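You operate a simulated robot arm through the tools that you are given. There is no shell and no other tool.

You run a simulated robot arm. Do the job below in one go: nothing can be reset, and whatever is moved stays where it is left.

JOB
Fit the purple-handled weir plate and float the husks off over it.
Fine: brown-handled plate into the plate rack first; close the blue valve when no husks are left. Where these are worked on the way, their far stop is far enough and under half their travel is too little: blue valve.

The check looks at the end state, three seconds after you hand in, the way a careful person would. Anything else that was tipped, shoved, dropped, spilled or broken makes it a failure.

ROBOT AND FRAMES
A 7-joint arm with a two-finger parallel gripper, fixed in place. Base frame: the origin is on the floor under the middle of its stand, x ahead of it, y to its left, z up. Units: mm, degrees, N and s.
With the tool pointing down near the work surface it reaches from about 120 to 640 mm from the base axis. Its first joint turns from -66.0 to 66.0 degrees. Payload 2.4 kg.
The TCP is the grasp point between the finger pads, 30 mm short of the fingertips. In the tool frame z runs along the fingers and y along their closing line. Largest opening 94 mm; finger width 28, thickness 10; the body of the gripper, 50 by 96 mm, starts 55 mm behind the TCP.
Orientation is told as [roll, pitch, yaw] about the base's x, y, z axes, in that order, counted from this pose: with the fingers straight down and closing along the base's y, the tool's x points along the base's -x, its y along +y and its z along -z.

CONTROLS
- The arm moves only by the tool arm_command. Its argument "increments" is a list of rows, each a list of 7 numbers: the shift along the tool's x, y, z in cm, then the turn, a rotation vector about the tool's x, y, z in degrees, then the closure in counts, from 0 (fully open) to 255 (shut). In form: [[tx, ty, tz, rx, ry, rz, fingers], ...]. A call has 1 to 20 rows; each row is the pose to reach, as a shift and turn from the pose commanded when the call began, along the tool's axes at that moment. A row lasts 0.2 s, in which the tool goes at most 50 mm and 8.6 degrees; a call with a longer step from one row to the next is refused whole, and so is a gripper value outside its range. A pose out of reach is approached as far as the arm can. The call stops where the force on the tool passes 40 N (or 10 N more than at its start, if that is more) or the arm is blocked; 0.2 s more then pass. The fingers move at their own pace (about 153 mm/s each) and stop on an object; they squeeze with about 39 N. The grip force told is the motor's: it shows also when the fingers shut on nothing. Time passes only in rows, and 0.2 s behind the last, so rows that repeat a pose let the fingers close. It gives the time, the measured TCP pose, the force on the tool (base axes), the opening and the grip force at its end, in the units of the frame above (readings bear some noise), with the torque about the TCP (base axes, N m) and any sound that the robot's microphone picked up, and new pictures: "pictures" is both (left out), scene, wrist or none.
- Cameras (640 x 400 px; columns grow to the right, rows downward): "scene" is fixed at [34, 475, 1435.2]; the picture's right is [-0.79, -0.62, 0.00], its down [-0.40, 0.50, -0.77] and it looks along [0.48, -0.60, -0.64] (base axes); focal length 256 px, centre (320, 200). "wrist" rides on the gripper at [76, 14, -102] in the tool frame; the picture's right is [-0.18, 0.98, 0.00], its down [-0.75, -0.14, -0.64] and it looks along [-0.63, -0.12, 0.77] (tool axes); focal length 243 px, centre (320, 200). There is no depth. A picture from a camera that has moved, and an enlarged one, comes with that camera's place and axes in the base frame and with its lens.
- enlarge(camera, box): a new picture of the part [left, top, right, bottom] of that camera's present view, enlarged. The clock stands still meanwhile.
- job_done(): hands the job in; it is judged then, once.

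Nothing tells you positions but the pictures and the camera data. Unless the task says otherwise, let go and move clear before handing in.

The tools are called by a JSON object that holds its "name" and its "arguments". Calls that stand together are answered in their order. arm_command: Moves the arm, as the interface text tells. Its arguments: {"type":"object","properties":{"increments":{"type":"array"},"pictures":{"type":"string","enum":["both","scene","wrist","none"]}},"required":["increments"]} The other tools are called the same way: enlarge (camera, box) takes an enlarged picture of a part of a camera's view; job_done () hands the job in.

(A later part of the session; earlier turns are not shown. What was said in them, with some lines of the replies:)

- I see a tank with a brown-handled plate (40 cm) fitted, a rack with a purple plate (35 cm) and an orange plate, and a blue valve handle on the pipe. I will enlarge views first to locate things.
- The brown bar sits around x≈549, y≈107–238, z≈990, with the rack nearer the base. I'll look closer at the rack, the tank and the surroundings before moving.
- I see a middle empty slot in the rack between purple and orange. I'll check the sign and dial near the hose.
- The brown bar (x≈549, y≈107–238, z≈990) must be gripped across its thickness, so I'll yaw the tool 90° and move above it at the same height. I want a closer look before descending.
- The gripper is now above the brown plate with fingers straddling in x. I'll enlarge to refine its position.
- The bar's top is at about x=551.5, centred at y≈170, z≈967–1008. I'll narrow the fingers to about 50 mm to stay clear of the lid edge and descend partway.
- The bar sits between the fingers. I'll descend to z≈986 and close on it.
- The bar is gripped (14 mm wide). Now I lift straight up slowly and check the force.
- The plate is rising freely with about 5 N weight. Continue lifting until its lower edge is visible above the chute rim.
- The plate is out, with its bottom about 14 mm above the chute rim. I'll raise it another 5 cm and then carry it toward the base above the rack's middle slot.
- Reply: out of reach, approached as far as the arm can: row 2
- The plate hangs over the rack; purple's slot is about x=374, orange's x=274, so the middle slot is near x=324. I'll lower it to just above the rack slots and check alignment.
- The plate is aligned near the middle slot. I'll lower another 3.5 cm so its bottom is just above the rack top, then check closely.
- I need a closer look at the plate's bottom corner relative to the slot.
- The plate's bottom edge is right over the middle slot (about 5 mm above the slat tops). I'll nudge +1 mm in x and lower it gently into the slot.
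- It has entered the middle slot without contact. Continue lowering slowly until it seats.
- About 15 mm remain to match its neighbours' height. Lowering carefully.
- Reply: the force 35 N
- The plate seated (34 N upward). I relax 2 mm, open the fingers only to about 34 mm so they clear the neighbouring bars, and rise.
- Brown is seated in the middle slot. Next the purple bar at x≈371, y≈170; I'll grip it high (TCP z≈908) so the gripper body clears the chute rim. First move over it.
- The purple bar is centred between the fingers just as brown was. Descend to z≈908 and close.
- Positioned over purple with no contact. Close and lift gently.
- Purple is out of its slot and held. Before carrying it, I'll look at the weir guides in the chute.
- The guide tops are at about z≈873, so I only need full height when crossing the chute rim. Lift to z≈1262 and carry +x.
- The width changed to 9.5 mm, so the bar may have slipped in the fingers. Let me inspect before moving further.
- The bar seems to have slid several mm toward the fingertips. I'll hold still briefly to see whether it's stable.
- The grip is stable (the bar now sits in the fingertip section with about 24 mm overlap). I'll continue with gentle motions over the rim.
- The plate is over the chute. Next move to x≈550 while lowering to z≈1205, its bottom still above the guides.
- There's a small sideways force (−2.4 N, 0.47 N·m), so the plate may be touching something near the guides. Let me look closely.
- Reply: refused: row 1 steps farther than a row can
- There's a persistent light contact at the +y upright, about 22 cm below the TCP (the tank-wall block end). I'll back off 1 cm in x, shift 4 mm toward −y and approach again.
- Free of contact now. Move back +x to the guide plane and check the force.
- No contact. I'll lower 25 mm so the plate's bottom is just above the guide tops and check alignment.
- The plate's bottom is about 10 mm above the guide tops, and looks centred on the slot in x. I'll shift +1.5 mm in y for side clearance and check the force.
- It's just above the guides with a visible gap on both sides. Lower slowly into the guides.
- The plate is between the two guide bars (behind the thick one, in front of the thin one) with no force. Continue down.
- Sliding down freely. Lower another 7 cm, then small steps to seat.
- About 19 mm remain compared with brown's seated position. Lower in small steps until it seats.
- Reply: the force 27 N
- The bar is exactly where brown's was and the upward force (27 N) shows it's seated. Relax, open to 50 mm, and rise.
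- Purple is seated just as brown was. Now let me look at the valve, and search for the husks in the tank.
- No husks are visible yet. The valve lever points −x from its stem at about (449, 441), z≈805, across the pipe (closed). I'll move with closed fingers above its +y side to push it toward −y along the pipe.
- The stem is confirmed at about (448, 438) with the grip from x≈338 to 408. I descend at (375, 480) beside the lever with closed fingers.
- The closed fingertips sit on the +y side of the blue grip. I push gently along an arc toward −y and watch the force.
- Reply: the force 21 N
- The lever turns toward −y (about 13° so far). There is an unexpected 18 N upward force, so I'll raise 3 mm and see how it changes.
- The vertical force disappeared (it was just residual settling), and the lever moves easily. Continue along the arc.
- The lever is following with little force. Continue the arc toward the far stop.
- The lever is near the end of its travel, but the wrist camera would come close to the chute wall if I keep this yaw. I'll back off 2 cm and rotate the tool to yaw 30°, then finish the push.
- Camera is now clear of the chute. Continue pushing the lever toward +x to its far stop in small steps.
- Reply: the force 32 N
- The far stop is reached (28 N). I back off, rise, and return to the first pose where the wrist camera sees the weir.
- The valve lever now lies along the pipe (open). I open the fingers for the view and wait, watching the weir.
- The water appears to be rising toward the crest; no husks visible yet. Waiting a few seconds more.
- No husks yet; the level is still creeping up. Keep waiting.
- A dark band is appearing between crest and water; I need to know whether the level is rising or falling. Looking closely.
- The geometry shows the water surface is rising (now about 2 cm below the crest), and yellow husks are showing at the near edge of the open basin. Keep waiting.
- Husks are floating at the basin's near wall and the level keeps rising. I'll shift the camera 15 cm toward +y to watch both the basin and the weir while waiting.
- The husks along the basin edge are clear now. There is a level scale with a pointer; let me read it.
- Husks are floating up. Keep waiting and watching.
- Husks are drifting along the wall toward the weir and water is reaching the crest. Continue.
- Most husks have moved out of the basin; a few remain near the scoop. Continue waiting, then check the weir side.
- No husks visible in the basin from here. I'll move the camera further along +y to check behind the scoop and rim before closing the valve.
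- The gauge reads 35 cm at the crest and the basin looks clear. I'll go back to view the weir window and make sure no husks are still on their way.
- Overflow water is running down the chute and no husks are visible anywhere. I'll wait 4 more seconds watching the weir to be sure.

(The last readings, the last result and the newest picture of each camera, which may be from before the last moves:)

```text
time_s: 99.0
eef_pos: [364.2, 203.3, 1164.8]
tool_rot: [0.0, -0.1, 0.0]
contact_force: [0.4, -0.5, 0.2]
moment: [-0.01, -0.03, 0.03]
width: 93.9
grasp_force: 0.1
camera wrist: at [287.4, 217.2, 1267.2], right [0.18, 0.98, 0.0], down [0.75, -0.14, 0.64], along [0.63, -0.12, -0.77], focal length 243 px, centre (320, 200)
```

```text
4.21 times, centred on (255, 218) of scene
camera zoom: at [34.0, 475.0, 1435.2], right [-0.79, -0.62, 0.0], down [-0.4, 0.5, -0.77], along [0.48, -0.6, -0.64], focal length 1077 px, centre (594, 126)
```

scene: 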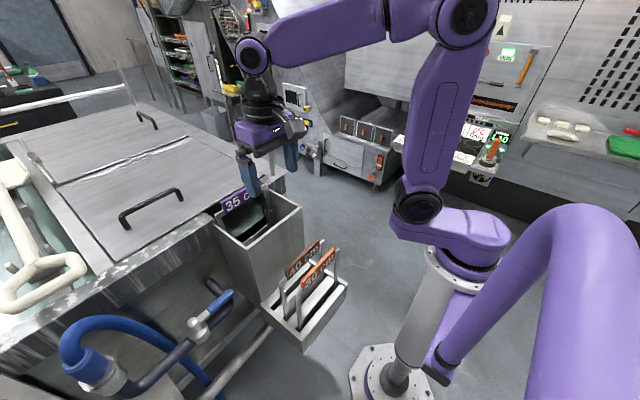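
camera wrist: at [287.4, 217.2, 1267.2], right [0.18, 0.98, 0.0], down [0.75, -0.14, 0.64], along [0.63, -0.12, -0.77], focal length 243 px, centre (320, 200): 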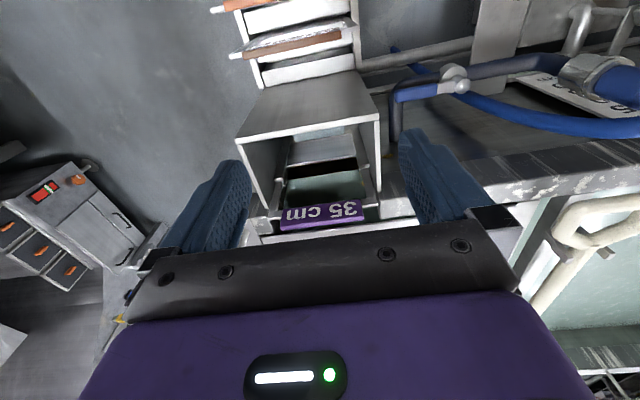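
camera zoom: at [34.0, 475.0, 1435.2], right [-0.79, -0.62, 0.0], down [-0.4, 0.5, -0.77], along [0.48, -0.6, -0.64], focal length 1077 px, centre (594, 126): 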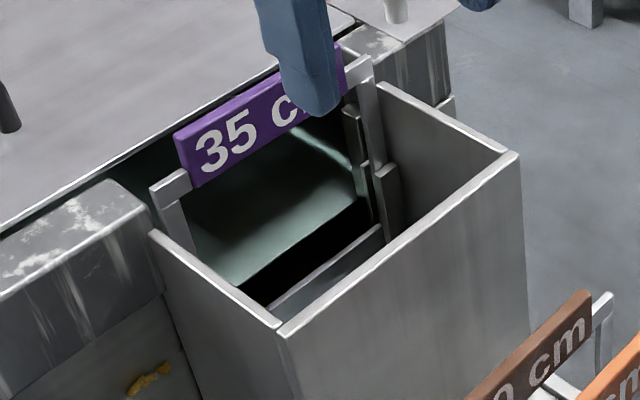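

Husk clusters are only now arriving at the weir (one at the +y upright, another on its way beside the chute). I keep waiting until they have all gone over.

{"name": "arm_command", "arguments": {"increments": [[0, 0, 0, 0, 0, 0, 0], [0, 0, 0, 0, 0, 0, 0], [0, 0, 0, 0, 0, 0, 0], [0, 0, 0, 0, 0, 0, 0], [0, 0, 0, 0, 0, 0, 0], [0, 0, 0, 0, 0, 0, 0], [0, 0, 0, 0, 0, 0, 0], [0, 0, 0, 0, 0, 0, 0], [0, 0, 0, 0, 0, 0, 0], [0, 0, 0, 0, 0, 0, 0], [0, 0, 0, 0, 0, 0, 0], [0, 0, 0, 0, 0, 0, 0], [0, 0, 0, 0, 0, 0, 0], [0, 0, 0, 0, 0, 0, 0], [0, 0, 0, 0, 0, 0, 0]], "pictures": "none"}}

{"name": "enlarge", "arguments": {"camera": "wrist", "box": [240, 120, 480, 240]}}

{"name": "enlarge", "arguments": {"camera": "scene", "box": [100, 170, 310, 330]}}

{"name": "enlarge", "arguments": {"camera": "wrist", "box": [400, 60, 640, 320]}}

```text
time_s: 102.2
eef_pos: [363.3, 202.5, 1164.9]
tool_rot: [-0.1, 0.0, 0.0]
contact_force: [-0.9, 0.2, 0.2]
moment: [0.02, -0.01, -0.01]
width: 93.8
grasp_force: 0.0
```

```text
2.67 times, centred on (360, 180) of wrist
camera zoom: at [287.4, 217.2, 1267.2], right [0.18, 0.98, 0.0], down [0.75, -0.14, 0.64], along [0.63, -0.12, -0.77], focal length 647 px, centre (213, 253)
```

zoom: 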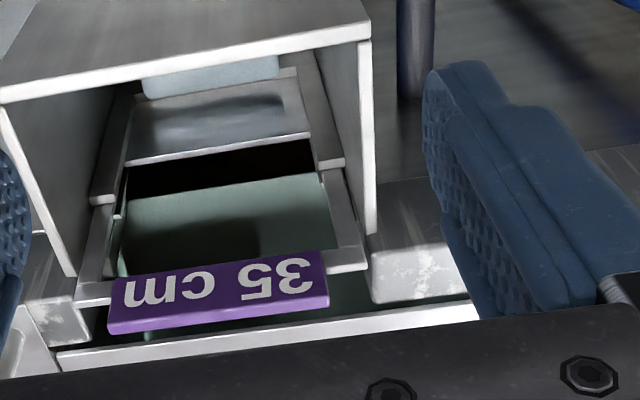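

```text
2.50 times, centred on (205, 250) of scene
camera zoom: at [34.0, 475.0, 1435.2], right [-0.79, -0.62, 0.0], down [-0.4, 0.5, -0.77], along [0.48, -0.6, -0.64], focal length 640 px, centre (608, 75)
```

zoom: 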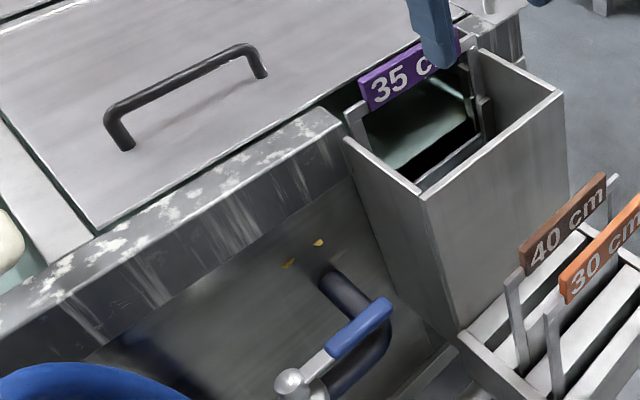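

```text
1.54 times, centred on (520, 190) of wrist
camera zoom: at [287.4, 217.2, 1267.2], right [0.18, 0.98, 0.0], down [0.75, -0.14, 0.64], along [0.63, -0.12, -0.77], focal length 373 px, centre (12, 215)
```

zoom: 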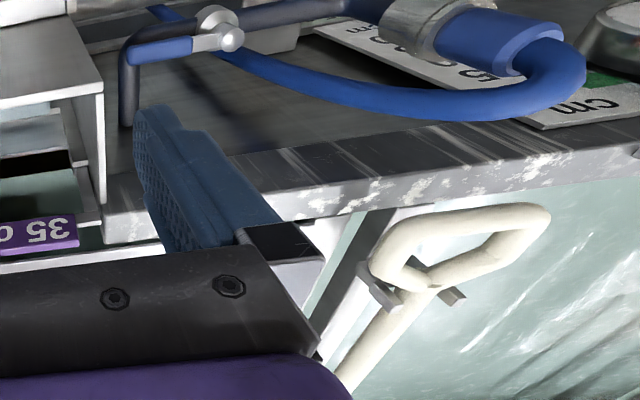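

Two small clusters are still travelling toward the weir. Keep waiting.

{"name": "arm_command", "arguments": {"increments": [[0, 0, 0, 0, 0, 0, 0], [0, 0, 0, 0, 0, 0, 0], [0, 0, 0, 0, 0, 0, 0], [0, 0, 0, 0, 0, 0, 0], [0, 0, 0, 0, 0, 0, 0], [0, 0, 0, 0, 0, 0, 0], [0, 0, 0, 0, 0, 0, 0], [0, 0, 0, 0, 0, 0, 0], [0, 0, 0, 0, 0, 0, 0], [0, 0, 0, 0, 0, 0, 0], [0, 0, 0, 0, 0, 0, 0], [0, 0, 0, 0, 0, 0, 0], [0, 0, 0, 0, 0, 0, 0], [0, 0, 0, 0, 0, 0, 0], [0, 0, 0, 0, 0, 0, 0], [0, 0, 0, 0, 0, 0, 0], [0, 0, 0, 0, 0, 0, 0], [0, 0, 0, 0, 0, 0, 0]], "pictures": "none"}}

{"name": "enlarge", "arguments": {"camera": "wrist", "box": [240, 120, 480, 240]}}

{"name": "enlarge", "arguments": {"camera": "scene", "box": [100, 170, 310, 330]}}

{"name": "enlarge", "arguments": {"camera": "scene", "box": [0, 130, 160, 340]}}

```text
time_s: 106.0
eef_pos: [362.1, 202.4, 1163.9]
tool_rot: [0.1, 0.0, 0.0]
contact_force: [0.6, -0.1, -0.1]
moment: [0.01, 0.0, -0.02]
width: 94.2
grasp_force: 0.0
```

```text
2.67 times, centred on (360, 180) of wrist
camera zoom: at [287.4, 217.3, 1267.2], right [0.18, 0.98, 0.0], down [0.75, -0.14, 0.64], along [0.63, -0.12, -0.77], focal length 647 px, centre (213, 253)
```

zoom: 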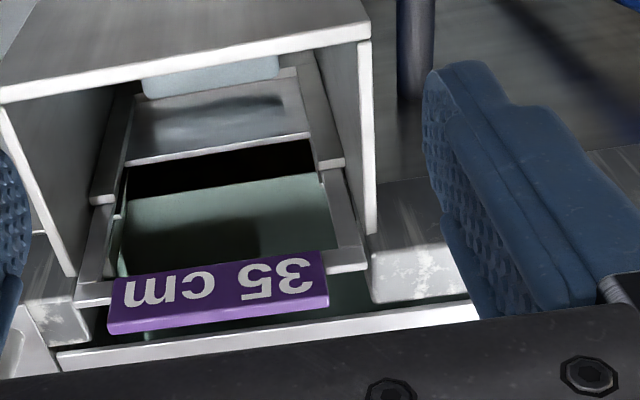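

```text
2.50 times, centred on (205, 250) of scene
camera zoom: at [34.0, 475.0, 1435.2], right [-0.79, -0.62, 0.0], down [-0.4, 0.5, -0.77], along [0.48, -0.6, -0.64], focal length 640 px, centre (608, 75)
```

zoom: 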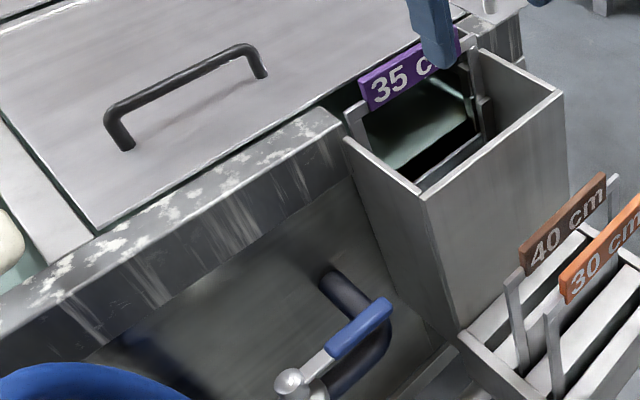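

```text
1.90 times, centred on (80, 235) of scene
camera zoom: at [34.0, 475.0, 1435.2], right [-0.79, -0.62, 0.0], down [-0.4, 0.5, -0.77], along [0.48, -0.6, -0.64], focal length 487 px, centre (777, 133)
```

zoom: 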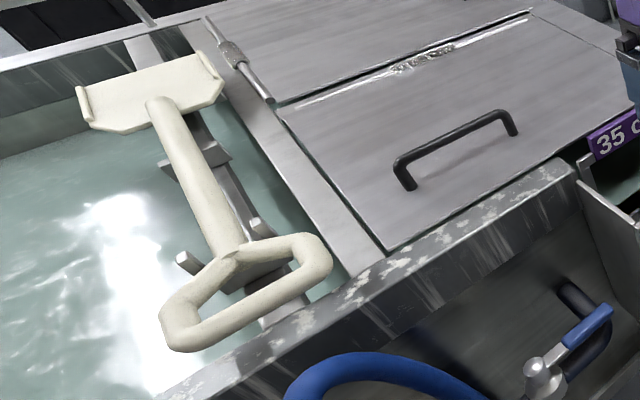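

Nothing visible now, but the last clusters may still be crossing. Wait a bit more to be certain.

{"name": "arm_command", "arguments": {"increments": [[0, 0, 0, 0, 0, 0, 0], [0, 0, 0, 0, 0, 0, 0], [0, 0, 0, 0, 0, 0, 0], [0, 0, 0, 0, 0, 0, 0], [0, 0, 0, 0, 0, 0, 0], [0, 0, 0, 0, 0, 0, 0], [0, 0, 0, 0, 0, 0, 0], [0, 0, 0, 0, 0, 0, 0], [0, 0, 0, 0, 0, 0, 0], [0, 0, 0, 0, 0, 0, 0], [0, 0, 0, 0, 0, 0, 0], [0, 0, 0, 0, 0, 0, 0], [0, 0, 0, 0, 0, 0, 0], [0, 0, 0, 0, 0, 0, 0], [0, 0, 0, 0, 0, 0, 0]], "pictures": "none"}}

{"name": "enlarge", "arguments": {"camera": "wrist", "box": [240, 120, 480, 240]}}

{"name": "enlarge", "arguments": {"camera": "scene", "box": [100, 170, 310, 330]}}

{"name": "arm_command", "arguments": {"increments": [[0, 0, 0, 0, 0, 0, 0], [0, 0, 0, 0, 0, 0, 0], [0, 0, 0, 0, 0, 0, 0], [0, 0, 0, 0, 0, 0, 0], [0, 0, 0, 0, 0, 0, 0], [0, 0, 0, 0, 0, 0, 0], [0, 0, 0, 0, 0, 0, 0], [0, 0, 0, 0, 0, 0, 0], [0, 0, 0, 0, 0, 0, 0], [0, 0, 0, 0, 0, 0, 0], [0, 0, 0, 0, 0, 0, 0], [0, 0, 0, 0, 0, 0, 0], [0, 0, 0, 0, 0, 0, 0], [0, 0, 0, 0, 0, 0, 0], [0, 0, 0, 0, 0, 0, 0]], "pictures": "both"}}

{"name": "enlarge", "arguments": {"camera": "wrist", "box": [240, 120, 480, 240]}}

{"name": "enlarge", "arguments": {"camera": "scene", "box": [100, 170, 310, 330]}}

```text
time_s: 109.2
eef_pos: [363.2, 202.5, 1164.9]
tool_rot: [-0.1, 0.1, 0.0]
contact_force: [-0.2, -0.1, 1.1]
moment: [0.0, 0.02, -0.02]
width: 94.0
grasp_force: 0.0
```

```text
2.67 times, centred on (360, 180) of wrist
camera zoom: at [287.4, 217.2, 1267.2], right [0.18, 0.98, 0.0], down [0.75, -0.14, 0.64], along [0.63, -0.12, -0.77], focal length 647 px, centre (213, 253)
```

zoom: 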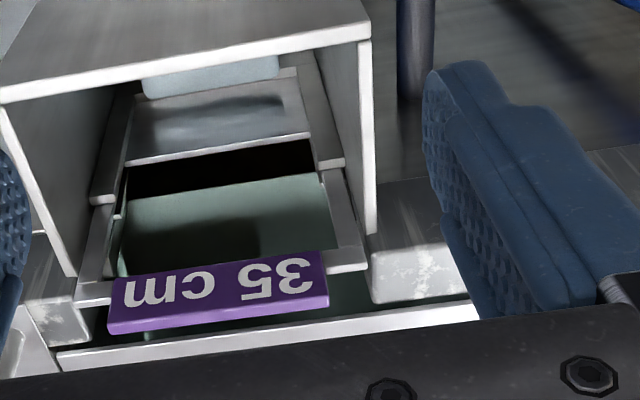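

```text
2.50 times, centred on (205, 250) of scene
camera zoom: at [34.0, 475.0, 1435.2], right [-0.79, -0.62, 0.0], down [-0.4, 0.5, -0.77], along [0.48, -0.6, -0.64], focal length 640 px, centre (608, 75)
```

zoom: 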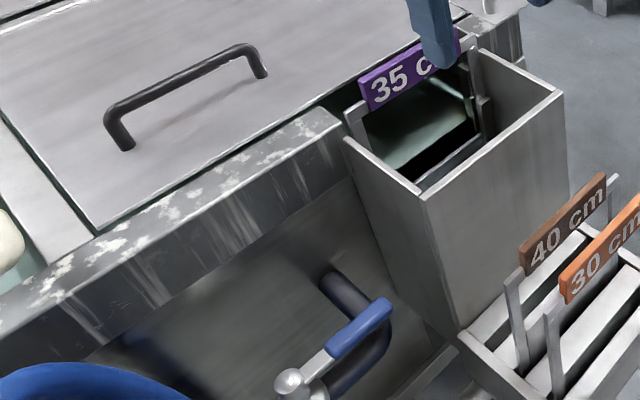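

```text
time_s: 112.4
eef_pos: [363.3, 203.1, 1164.2]
tool_rot: [-0.1, 0.0, 0.0]
contact_force: [-0.3, -0.2, -0.1]
moment: [-0.02, -0.02, 0.01]
width: 94.0
grasp_force: 0.1
camera wrist: at [287.4, 217.2, 1267.2], right [0.18, 0.98, 0.0], down [0.75, -0.14, 0.64], along [0.63, -0.12, -0.77], focal length 243 px, centre (320, 200)
```

scene: 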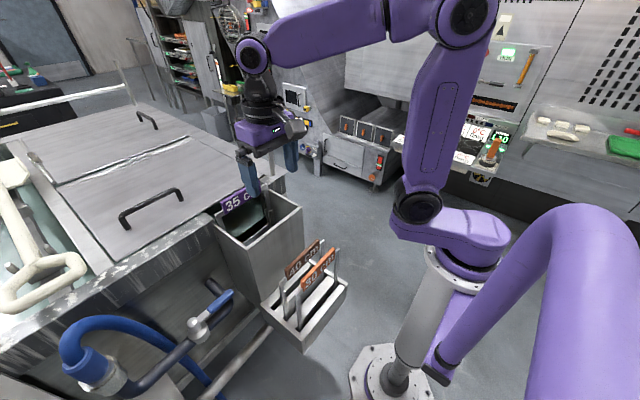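
wrist: 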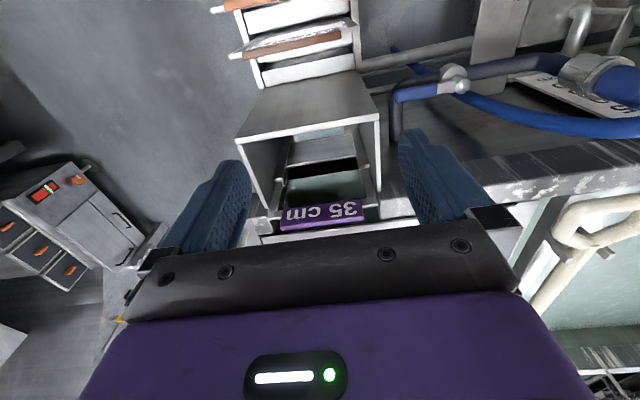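

```text
2.67 times, centred on (360, 180) of wrist
camera zoom: at [287.4, 217.2, 1267.2], right [0.18, 0.98, 0.0], down [0.75, -0.14, 0.64], along [0.63, -0.12, -0.77], focal length 647 px, centre (213, 253)
```

zoom: 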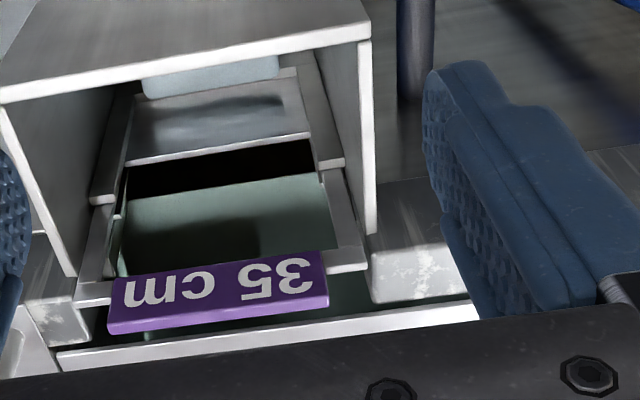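

```text
2.50 times, centred on (205, 250) of scene
camera zoom: at [34.0, 475.0, 1435.2], right [-0.79, -0.62, 0.0], down [-0.4, 0.5, -0.77], along [0.48, -0.6, -0.64], focal length 640 px, centre (608, 75)
```

zoom: 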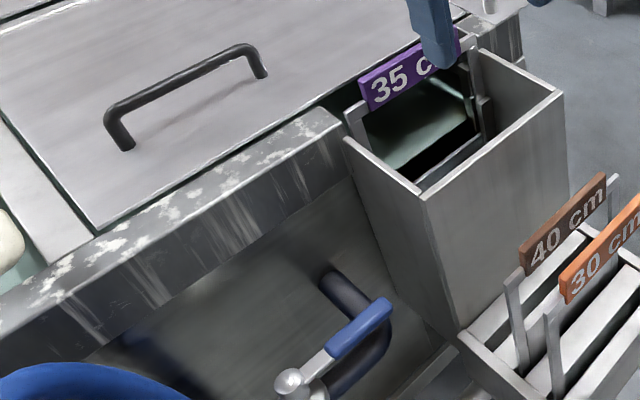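

No husks for over ten seconds anywhere. Now close the blue valve: fingers shut, I go above the lever's +x side at about (488, 363).

{"name": "arm_command", "arguments": {"increments": [[-2, 2.7, 0, 0, 0, 0, 128], [-4.2, 5.4, 0, 0, 0, 0, 255], [-6.3, 8.1, 0, 0, 0, 0, 255], [-8.4, 10.8, 0, 0, 0, 0, 255], [-10.5, 13.5, 0, 0, 0, 0, 255], [-12.6, 16.2, 0, 0, 0, 0, 255], [-12.6, 16.2, 4, 0, 0, 0, 255], [-12.6, 16.2, 8, 0, 0, 0, 255], [-12.6, 16.2, 12, 0, 0, 0, 255], [-12.6, 16.2, 16, 0, 0, 0, 255], [-12.6, 16.2, 20, 0, 0, 0, 255], [-12.6, 16.2, 22, 0, 0, 0, 255], [-12.6, 16.2, 22, 0, 0, 0, 255]]}}

{"name": "enlarge", "arguments": {"camera": "wrist", "box": [220, 0, 460, 240]}}

{"name": "enlarge", "arguments": {"camera": "scene", "box": [150, 200, 290, 360]}}

```text
time_s: 115.2
eef_pos: [486.8, 363.9, 944.2]
tool_rot: [0.0, 0.0, 0.0]
contact_force: [-0.2, -0.4, -0.6]
moment: [-0.01, -0.03, 0.0]
width: 0.0
grasp_force: 33.2
camera wrist: at [410.8, 379.2, 1046.6], right [0.18, 0.98, 0.0], down [0.75, -0.14, 0.64], along [0.63, -0.12, -0.77], focal length 243 px, centre (320, 200)
```

scene: 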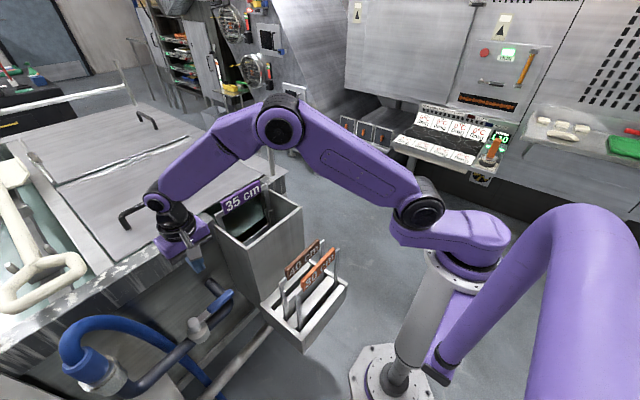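
wrist: 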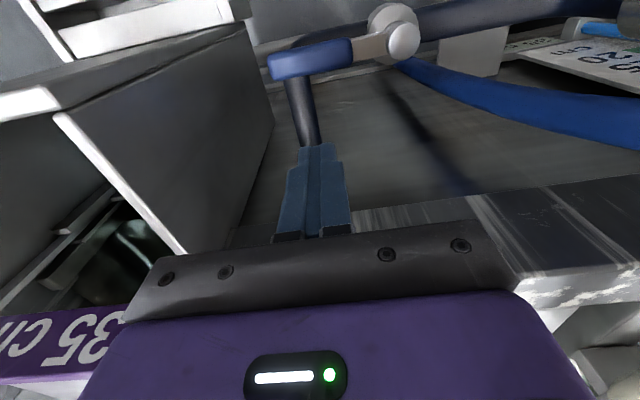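

```text
1.67 times, centred on (340, 120) of wrist
camera zoom: at [410.8, 379.2, 1046.6], right [0.18, 0.98, 0.0], down [0.75, -0.14, 0.64], along [0.63, -0.12, -0.77], focal length 404 px, centre (287, 333)
```

zoom: 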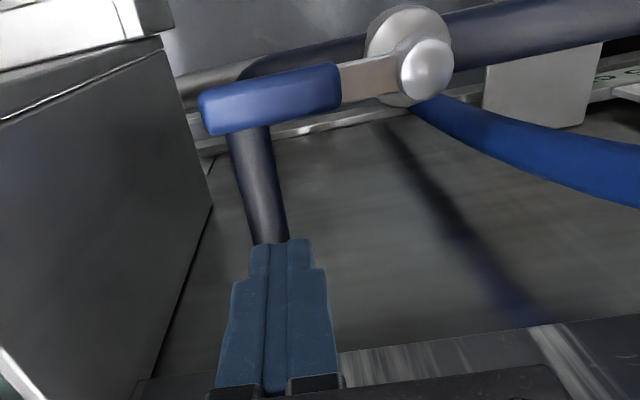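

```text
2.50 times, centred on (220, 280) of scene
camera zoom: at [34.0, 475.0, 1435.2], right [-0.79, -0.62, 0.0], down [-0.4, 0.5, -0.77], along [0.48, -0.6, -0.64], focal length 640 px, centre (570, 0)
```

zoom: 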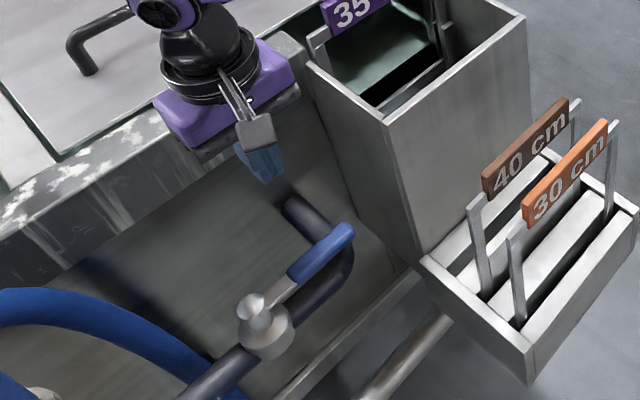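

The lever lies at x≈449 pointing −y; my fingers at x≈487 clear its +x side. Descend to z≈818.

{"name": "arm_command", "arguments": {"increments": [[0, 0, 3, 0, 0, 0, 255], [0, 0, 6, 0, 0, 0, 255], [0, 0, 9, 0, 0, 0, 255], [0, 0, 11.5, 0, 0, 0, 255], [0, 0, 12.7, 0, 0, 0, 255], [0, 0, 12.7, 0, 0, 0, 255]]}}

{"name": "enlarge", "arguments": {"camera": "wrist", "box": [220, 0, 460, 240]}}

{"name": "enlarge", "arguments": {"camera": "scene", "box": [150, 220, 270, 360]}}

```text
time_s: 116.6
eef_pos: [490.7, 362.7, 818.1]
tool_rot: [0.0, 0.0, 0.0]
contact_force: [-0.7, -0.4, 0.0]
moment: [0.0, 0.01, 0.02]
width: 0.0
grasp_force: 32.8
camera wrist: at [414.2, 377.9, 920.3], right [0.18, 0.98, 0.0], down [0.75, -0.14, 0.64], along [0.63, -0.12, -0.77], focal length 243 px, centre (320, 200)
```

scene: 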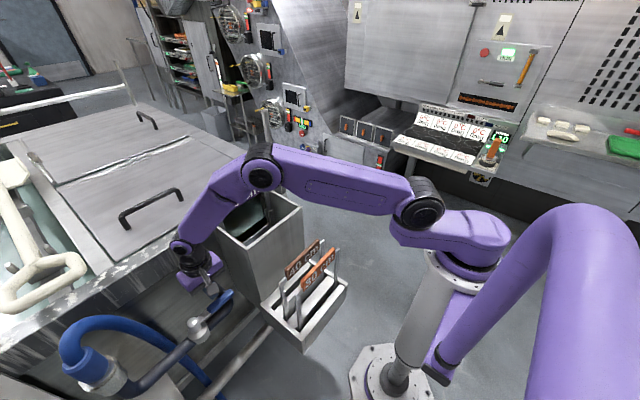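
wrist: 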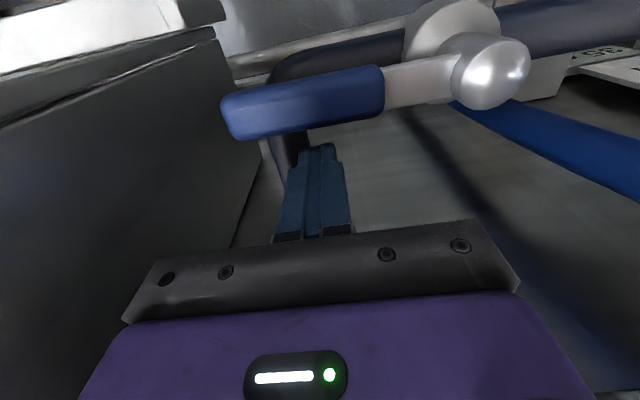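

```text
1.67 times, centred on (340, 120) of wrist
camera zoom: at [414.2, 377.9, 920.3], right [0.18, 0.98, 0.0], down [0.75, -0.14, 0.64], along [0.63, -0.12, -0.77], focal length 404 px, centre (287, 333)
```

zoom: 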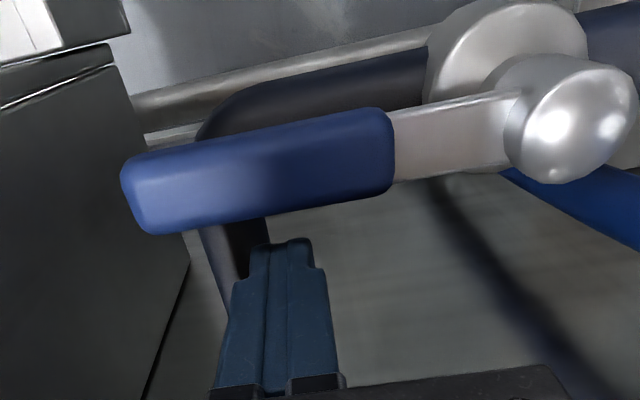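

```text
2.86 times, centred on (210, 290) of scene
camera zoom: at [34.0, 475.0, 1435.2], right [-0.79, -0.62, 0.0], down [-0.4, 0.5, -0.77], along [0.48, -0.6, -0.64], focal length 731 px, centre (634, -57)
```

zoom: 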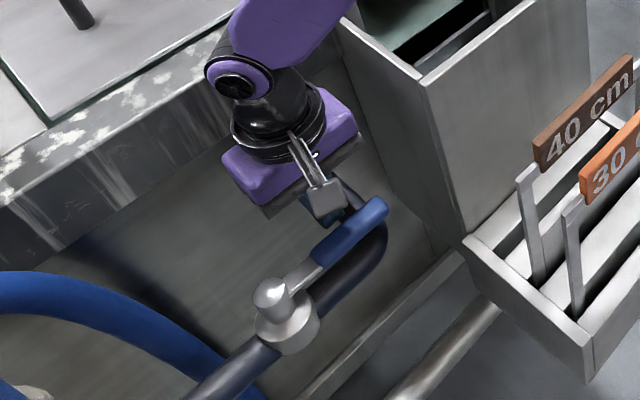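

Now push the lever back toward −x along the arc.

{"name": "arm_command", "arguments": {"increments": [[1.0, -0.07, 0, 0, 0, 0, 255], [1.88, -0.13, 0, 0, 0, 0, 255], [2.84, -0.32, 0, 0, 0, 0, 255], [3.81, -0.4, 0, 0, 0, 0, 255], [4.79, -0.36, 0, 0, 0, 0, 255], [5.75, -0.19, 0, 0, 0, 0, 255], [6.69, 0.08, 0, 0, 0, 0, 255]]}}

{"name": "enlarge", "arguments": {"camera": "wrist", "box": [220, 0, 460, 240]}}

```text
time_s: 118.2
eef_pos: [419.8, 364.3, 818.7]
tool_rot: [-0.1, 0.1, 0.1]
contact_force: [1.9, 0.2, 0.4]
moment: [-0.01, -0.01, -0.01]
width: 0.4
grasp_force: 33.0
camera wrist: at [343.7, 378.0, 920.5], right [0.18, 0.98, 0.0], down [0.75, -0.14, 0.64], along [0.63, -0.12, -0.77], focal length 243 px, centre (320, 200)
```

scene: 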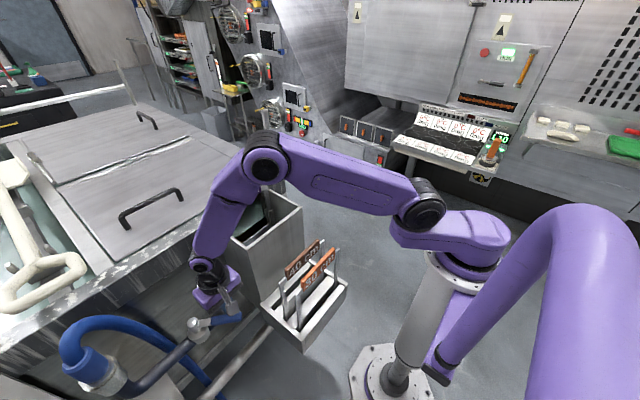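
wrist: 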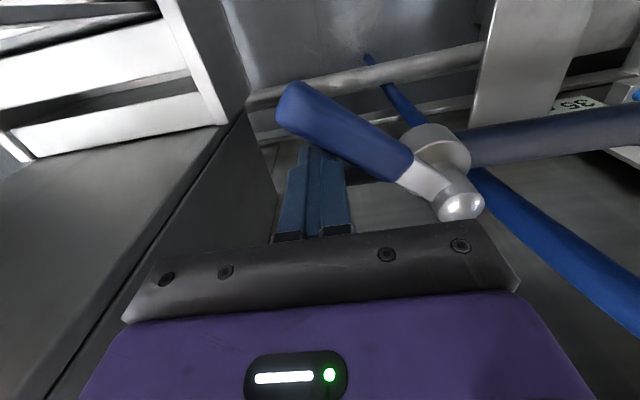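

```text
1.67 times, centred on (340, 120) of wrist
camera zoom: at [343.7, 378.0, 920.5], right [0.18, 0.98, 0.0], down [0.75, -0.14, 0.64], along [0.63, -0.12, -0.77], focal length 404 px, centre (287, 333)
```

zoom: 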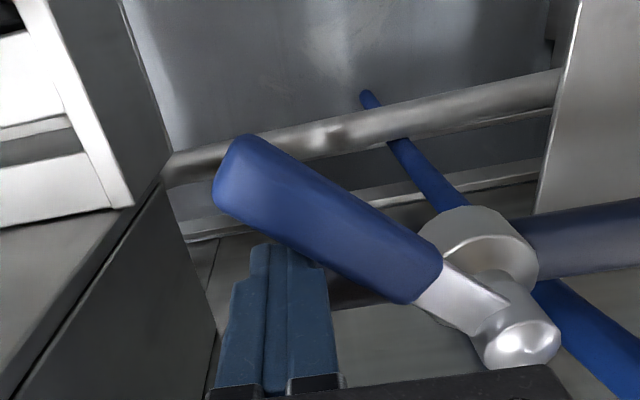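

The lever follows. Continue the arc to near the closed position.

{"name": "arm_command", "arguments": {"increments": [[0.89, 0.39, 0, 0, 0, 0, 255], [1.73, 0.89, 0, 0, 0, 0, 255], [2.51, 1.48, 0, 0, 0, 0, 255], [3.2, 2.17, 0, 0, 0, 0, 255], [3.81, 2.93, 0, 0, 0, 0, 255], [4.32, 3.77, 0, 0, 0, 0, 255], [4.32, 3.77, 0, 0, 0, 0, 255]]}}

{"name": "enlarge", "arguments": {"camera": "wrist", "box": [220, 0, 460, 240]}}

```text
time_s: 119.8
eef_pos: [376.3, 403.2, 819.9]
tool_rot: [0.0, 0.0, 0.0]
contact_force: [1.2, -0.2, -1.3]
moment: [-0.02, -0.01, 0.03]
width: 0.0
grasp_force: 32.9
camera wrist: at [301.6, 417.6, 921.9], right [0.18, 0.98, 0.0], down [0.75, -0.14, 0.64], along [0.63, -0.12, -0.77], focal length 243 px, centre (320, 200)
```

scene: 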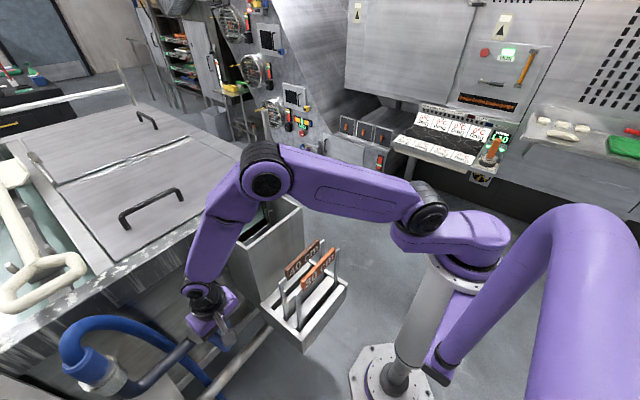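
wrist: 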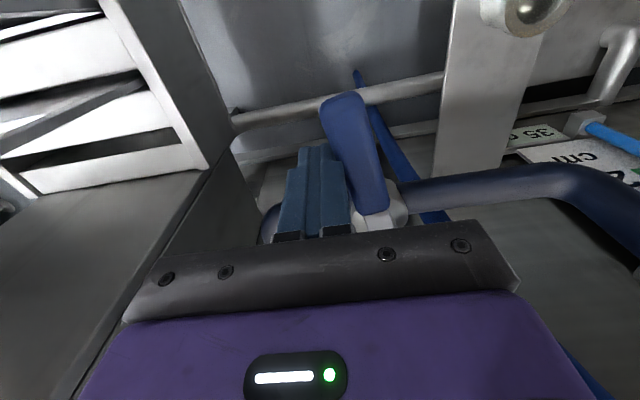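

```text
1.67 times, centred on (340, 120) of wrist
camera zoom: at [301.6, 417.6, 921.9], right [0.18, 0.98, 0.0], down [0.75, -0.14, 0.64], along [0.63, -0.12, -0.77], focal length 404 px, centre (287, 333)
```

zoom: 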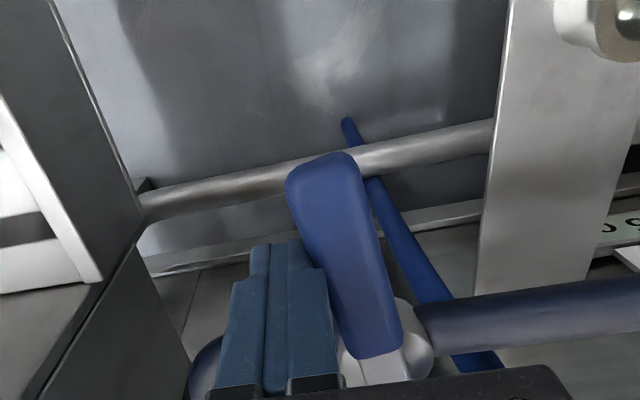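

{"name": "arm_command", "arguments": {"increments": [[0.2, 0.45, 0, 0, 0, 0, 255], [0.41, 0.89, 0, 0, 0, 0, 255], [0.55, 1.28, 0, 0, 0, 0, 255], [0.55, 1.28, 0, 0, 0, 0, 255]], "pictures": "none"}}

{"name": "enlarge", "arguments": {"camera": "wrist", "box": [220, 0, 460, 240]}}

```text
time_s: 120.8
eef_pos: [371.4, 414.5, 818.0]
tool_rot: [0.0, 0.0, 0.1]
contact_force: [0.9, 0.0, 0.2]
moment: [-0.02, -0.04, 0.02]
width: 0.0
grasp_force: 33.2
```

```text
1.67 times, centred on (340, 120) of wrist
camera zoom: at [296.2, 429.4, 921.1], right [0.18, 0.98, 0.0], down [0.75, -0.14, 0.64], along [0.63, -0.12, -0.77], focal length 404 px, centre (287, 333)
```

zoom: 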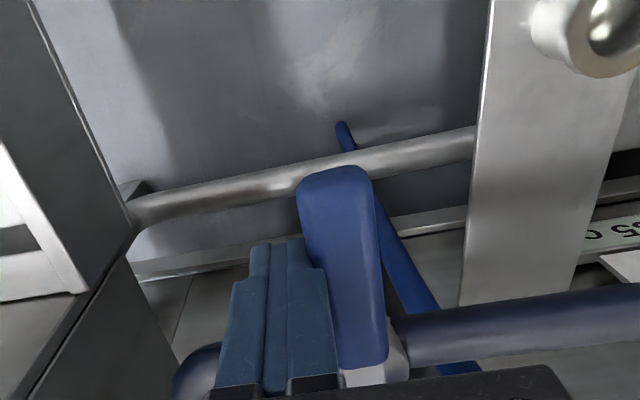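

{"name": "arm_command", "arguments": {"increments": [[0.06, 0.2, 0, 0, 0, 0, 255], [0.12, 0.4, 0, 0, 0, 0, 255], [0.12, 0.4, 0, 0, 0, 0, 255]], "pictures": "none"}}

{"name": "arm_command", "arguments": {"increments": [[0.05, 0.2, 0, 0, 0, 0, 255], [0.1, 0.4, 0, 0, 0, 0, 255], [0.1, 0.4, 0, 0, 0, 0, 255]], "pictures": "none"}}

{"name": "enlarge", "arguments": {"camera": "wrist", "box": [220, 0, 460, 240]}}

```text
time_s: 121.6
eef_pos: [369.7, 419.2, 818.2]
tool_rot: [0.1, -0.1, 0.0]
contact_force: [-0.9, -1.3, 0.1]
moment: [-0.04, -0.03, 0.06]
width: 0.0
grasp_force: 32.6
```

```text
time_s: 122.4
eef_pos: [371.1, 420.8, 818.5]
tool_rot: [-0.2, 0.1, -0.1]
contact_force: [-0.7, -21.8, 17.9]
moment: [-0.09, 0.02, 0.02]
width: 0.1
grasp_force: 32.6
```

```text
1.67 times, centred on (340, 120) of wrist
camera zoom: at [295.9, 435.5, 920.4], right [0.19, 0.98, 0.0], down [0.75, -0.14, 0.64], along [0.63, -0.12, -0.77], focal length 404 px, centre (287, 333)
```

zoom: 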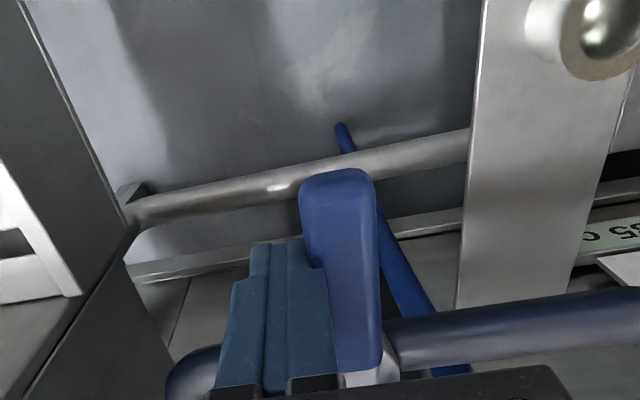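

The closed stop is reached (22 N). Back off, rise, and check everything.

{"name": "arm_command", "arguments": {"increments": [[0, -1.5, 0, 0, 0, 0, 255], [0, -3.0, 0, 0, 0, 0, 255], [0, -3.0, -4, 0, 0, 0, 255], [0, -3.0, -8, 0, 0, 0, 255], [0, -3.0, -12, 0, 0, 0, 255], [0, -3.0, -16, 0, 0, 0, 255], [0, -3.0, -20, 0, 0, 0, 255], [0, -3.0, -24, 0, 0, 0, 255], [0, -3.0, -28, 0, 0, 0, 255], [0, -3.0, -32, 0, 0, 0, 255], [0, -3.0, -35, 0, 0, 0, 255], [0, -6.5, -35, 0, 0, 0, 255], [0, -10.5, -35, 0, 0, 0, 255], [0, -14.5, -35, 0, 0, 0, 255], [0, -18.5, -35, 0, 0, 0, 255], [0, -22, -35, 0, 0, 0, 128], [0, -22, -35, 0, 0, 0, 0], [0, -22, -35, 0, 0, 0, 0]]}}

{"name": "enlarge", "arguments": {"camera": "scene", "box": [100, 170, 360, 370]}}

{"name": "enlarge", "arguments": {"camera": "wrist", "box": [230, 0, 500, 240]}}

{"name": "enlarge", "arguments": {"camera": "scene", "box": [0, 130, 160, 340]}}

```text
time_s: 126.2
eef_pos: [370.3, 202.6, 1166.9]
tool_rot: [0.0, 0.0, 0.0]
contact_force: [-0.3, 0.5, 0.9]
moment: [0.01, 0.0, -0.03]
width: 94.2
grasp_force: 0.2
camera wrist: at [294.5, 217.3, 1269.2], right [0.18, 0.98, 0.0], down [0.75, -0.14, 0.64], along [0.63, -0.12, -0.77], focal length 243 px, centre (320, 200)
```

scene: 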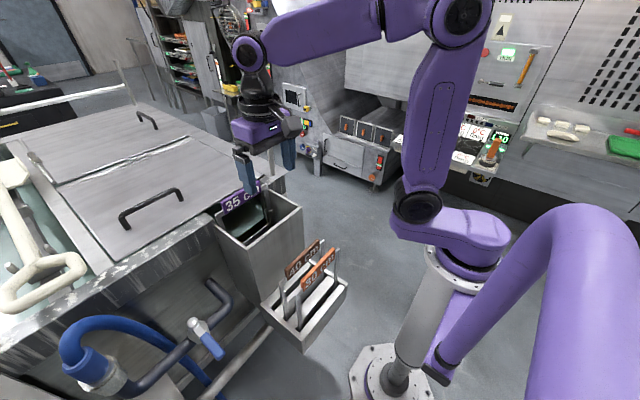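
wrist: 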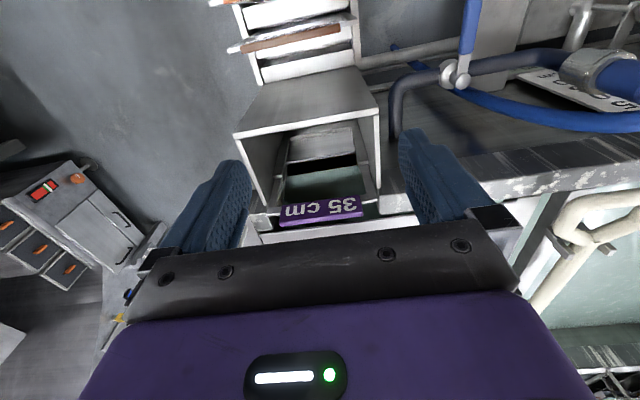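

```text
2.00 times, centred on (230, 270) of scene
camera zoom: at [34.0, 475.0, 1435.2], right [-0.79, -0.62, 0.0], down [-0.4, 0.5, -0.77], along [0.48, -0.6, -0.64], focal length 512 px, centre (500, 60)
```

zoom: 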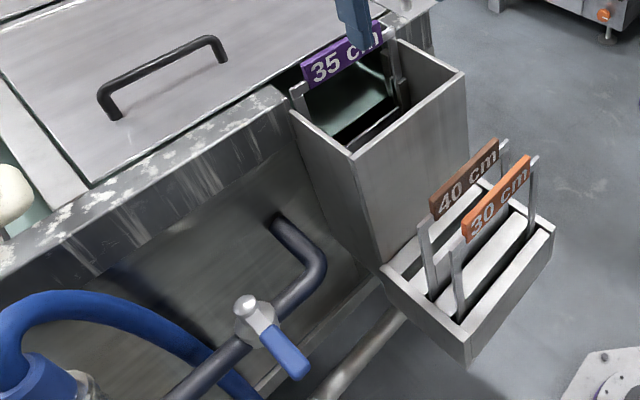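

```text
1.67 times, centred on (365, 120) of wrist
camera zoom: at [294.5, 217.3, 1269.2], right [0.18, 0.98, 0.0], down [0.75, -0.14, 0.64], along [0.63, -0.12, -0.77], focal length 404 px, centre (245, 333)
```

zoom: 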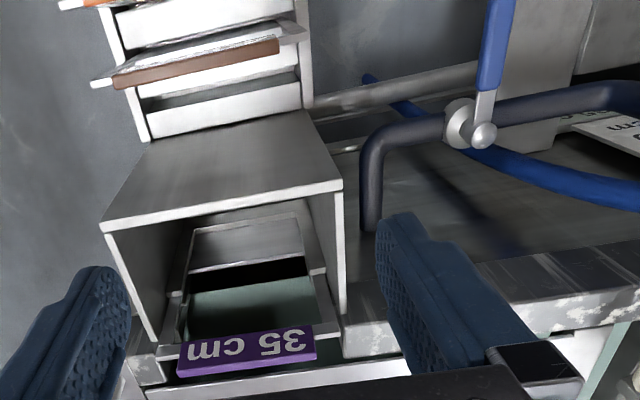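

```text
1.90 times, centred on (80, 235) of scene
camera zoom: at [34.0, 475.0, 1435.2], right [-0.79, -0.62, 0.0], down [-0.4, 0.5, -0.77], along [0.48, -0.6, -0.64], focal length 487 px, centre (777, 133)
```

zoom: 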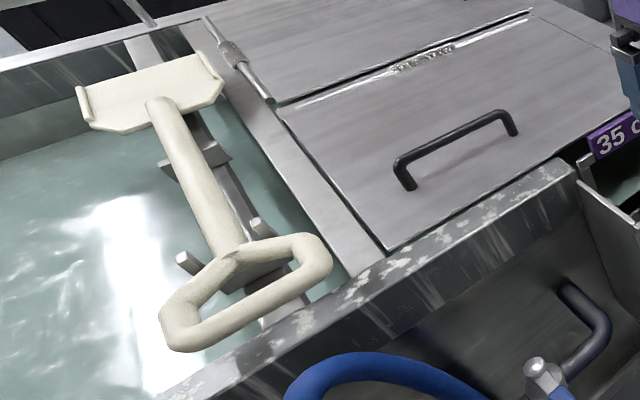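

Purple is seated in the weir, brown is in the rack's middle slot and the overflow has stopped. The valve lever is back at its closed stop, no husks are left in view, and the arm is clear. I'm handing in.

{"name": "job_done", "arguments": {}}

```text
The job is handed in.
```

I fitted the purple-handled plate in the weir, floated the husks off over it, and handed the job in. I don't have the result of the check.

- **Brown plate:** it went first, into the empty middle slot of the rack.
- **Purple plate:** it sits where brown's bar was. It slipped a few millimetres in the fingers while I lifted it. On the way in, one edge lightly touched the tank wall, so I backed off and realigned it. Nothing was dropped.
- **Blue valve, opening:** I pushed it open to its far stop, and the level gauge rose to 35 cm.
- **Husks:** the yellow clusters drifted out of the basin to the weir. I waited until none had shown in the basin, at the weir or in the chute for several seconds.
- **Blue valve, closing:** I pushed it back to its closed stop and the overflow stopped.

I could not see under the tank lids. "No husks left" therefore rests on what was visible at the basin, the weir and the chute.
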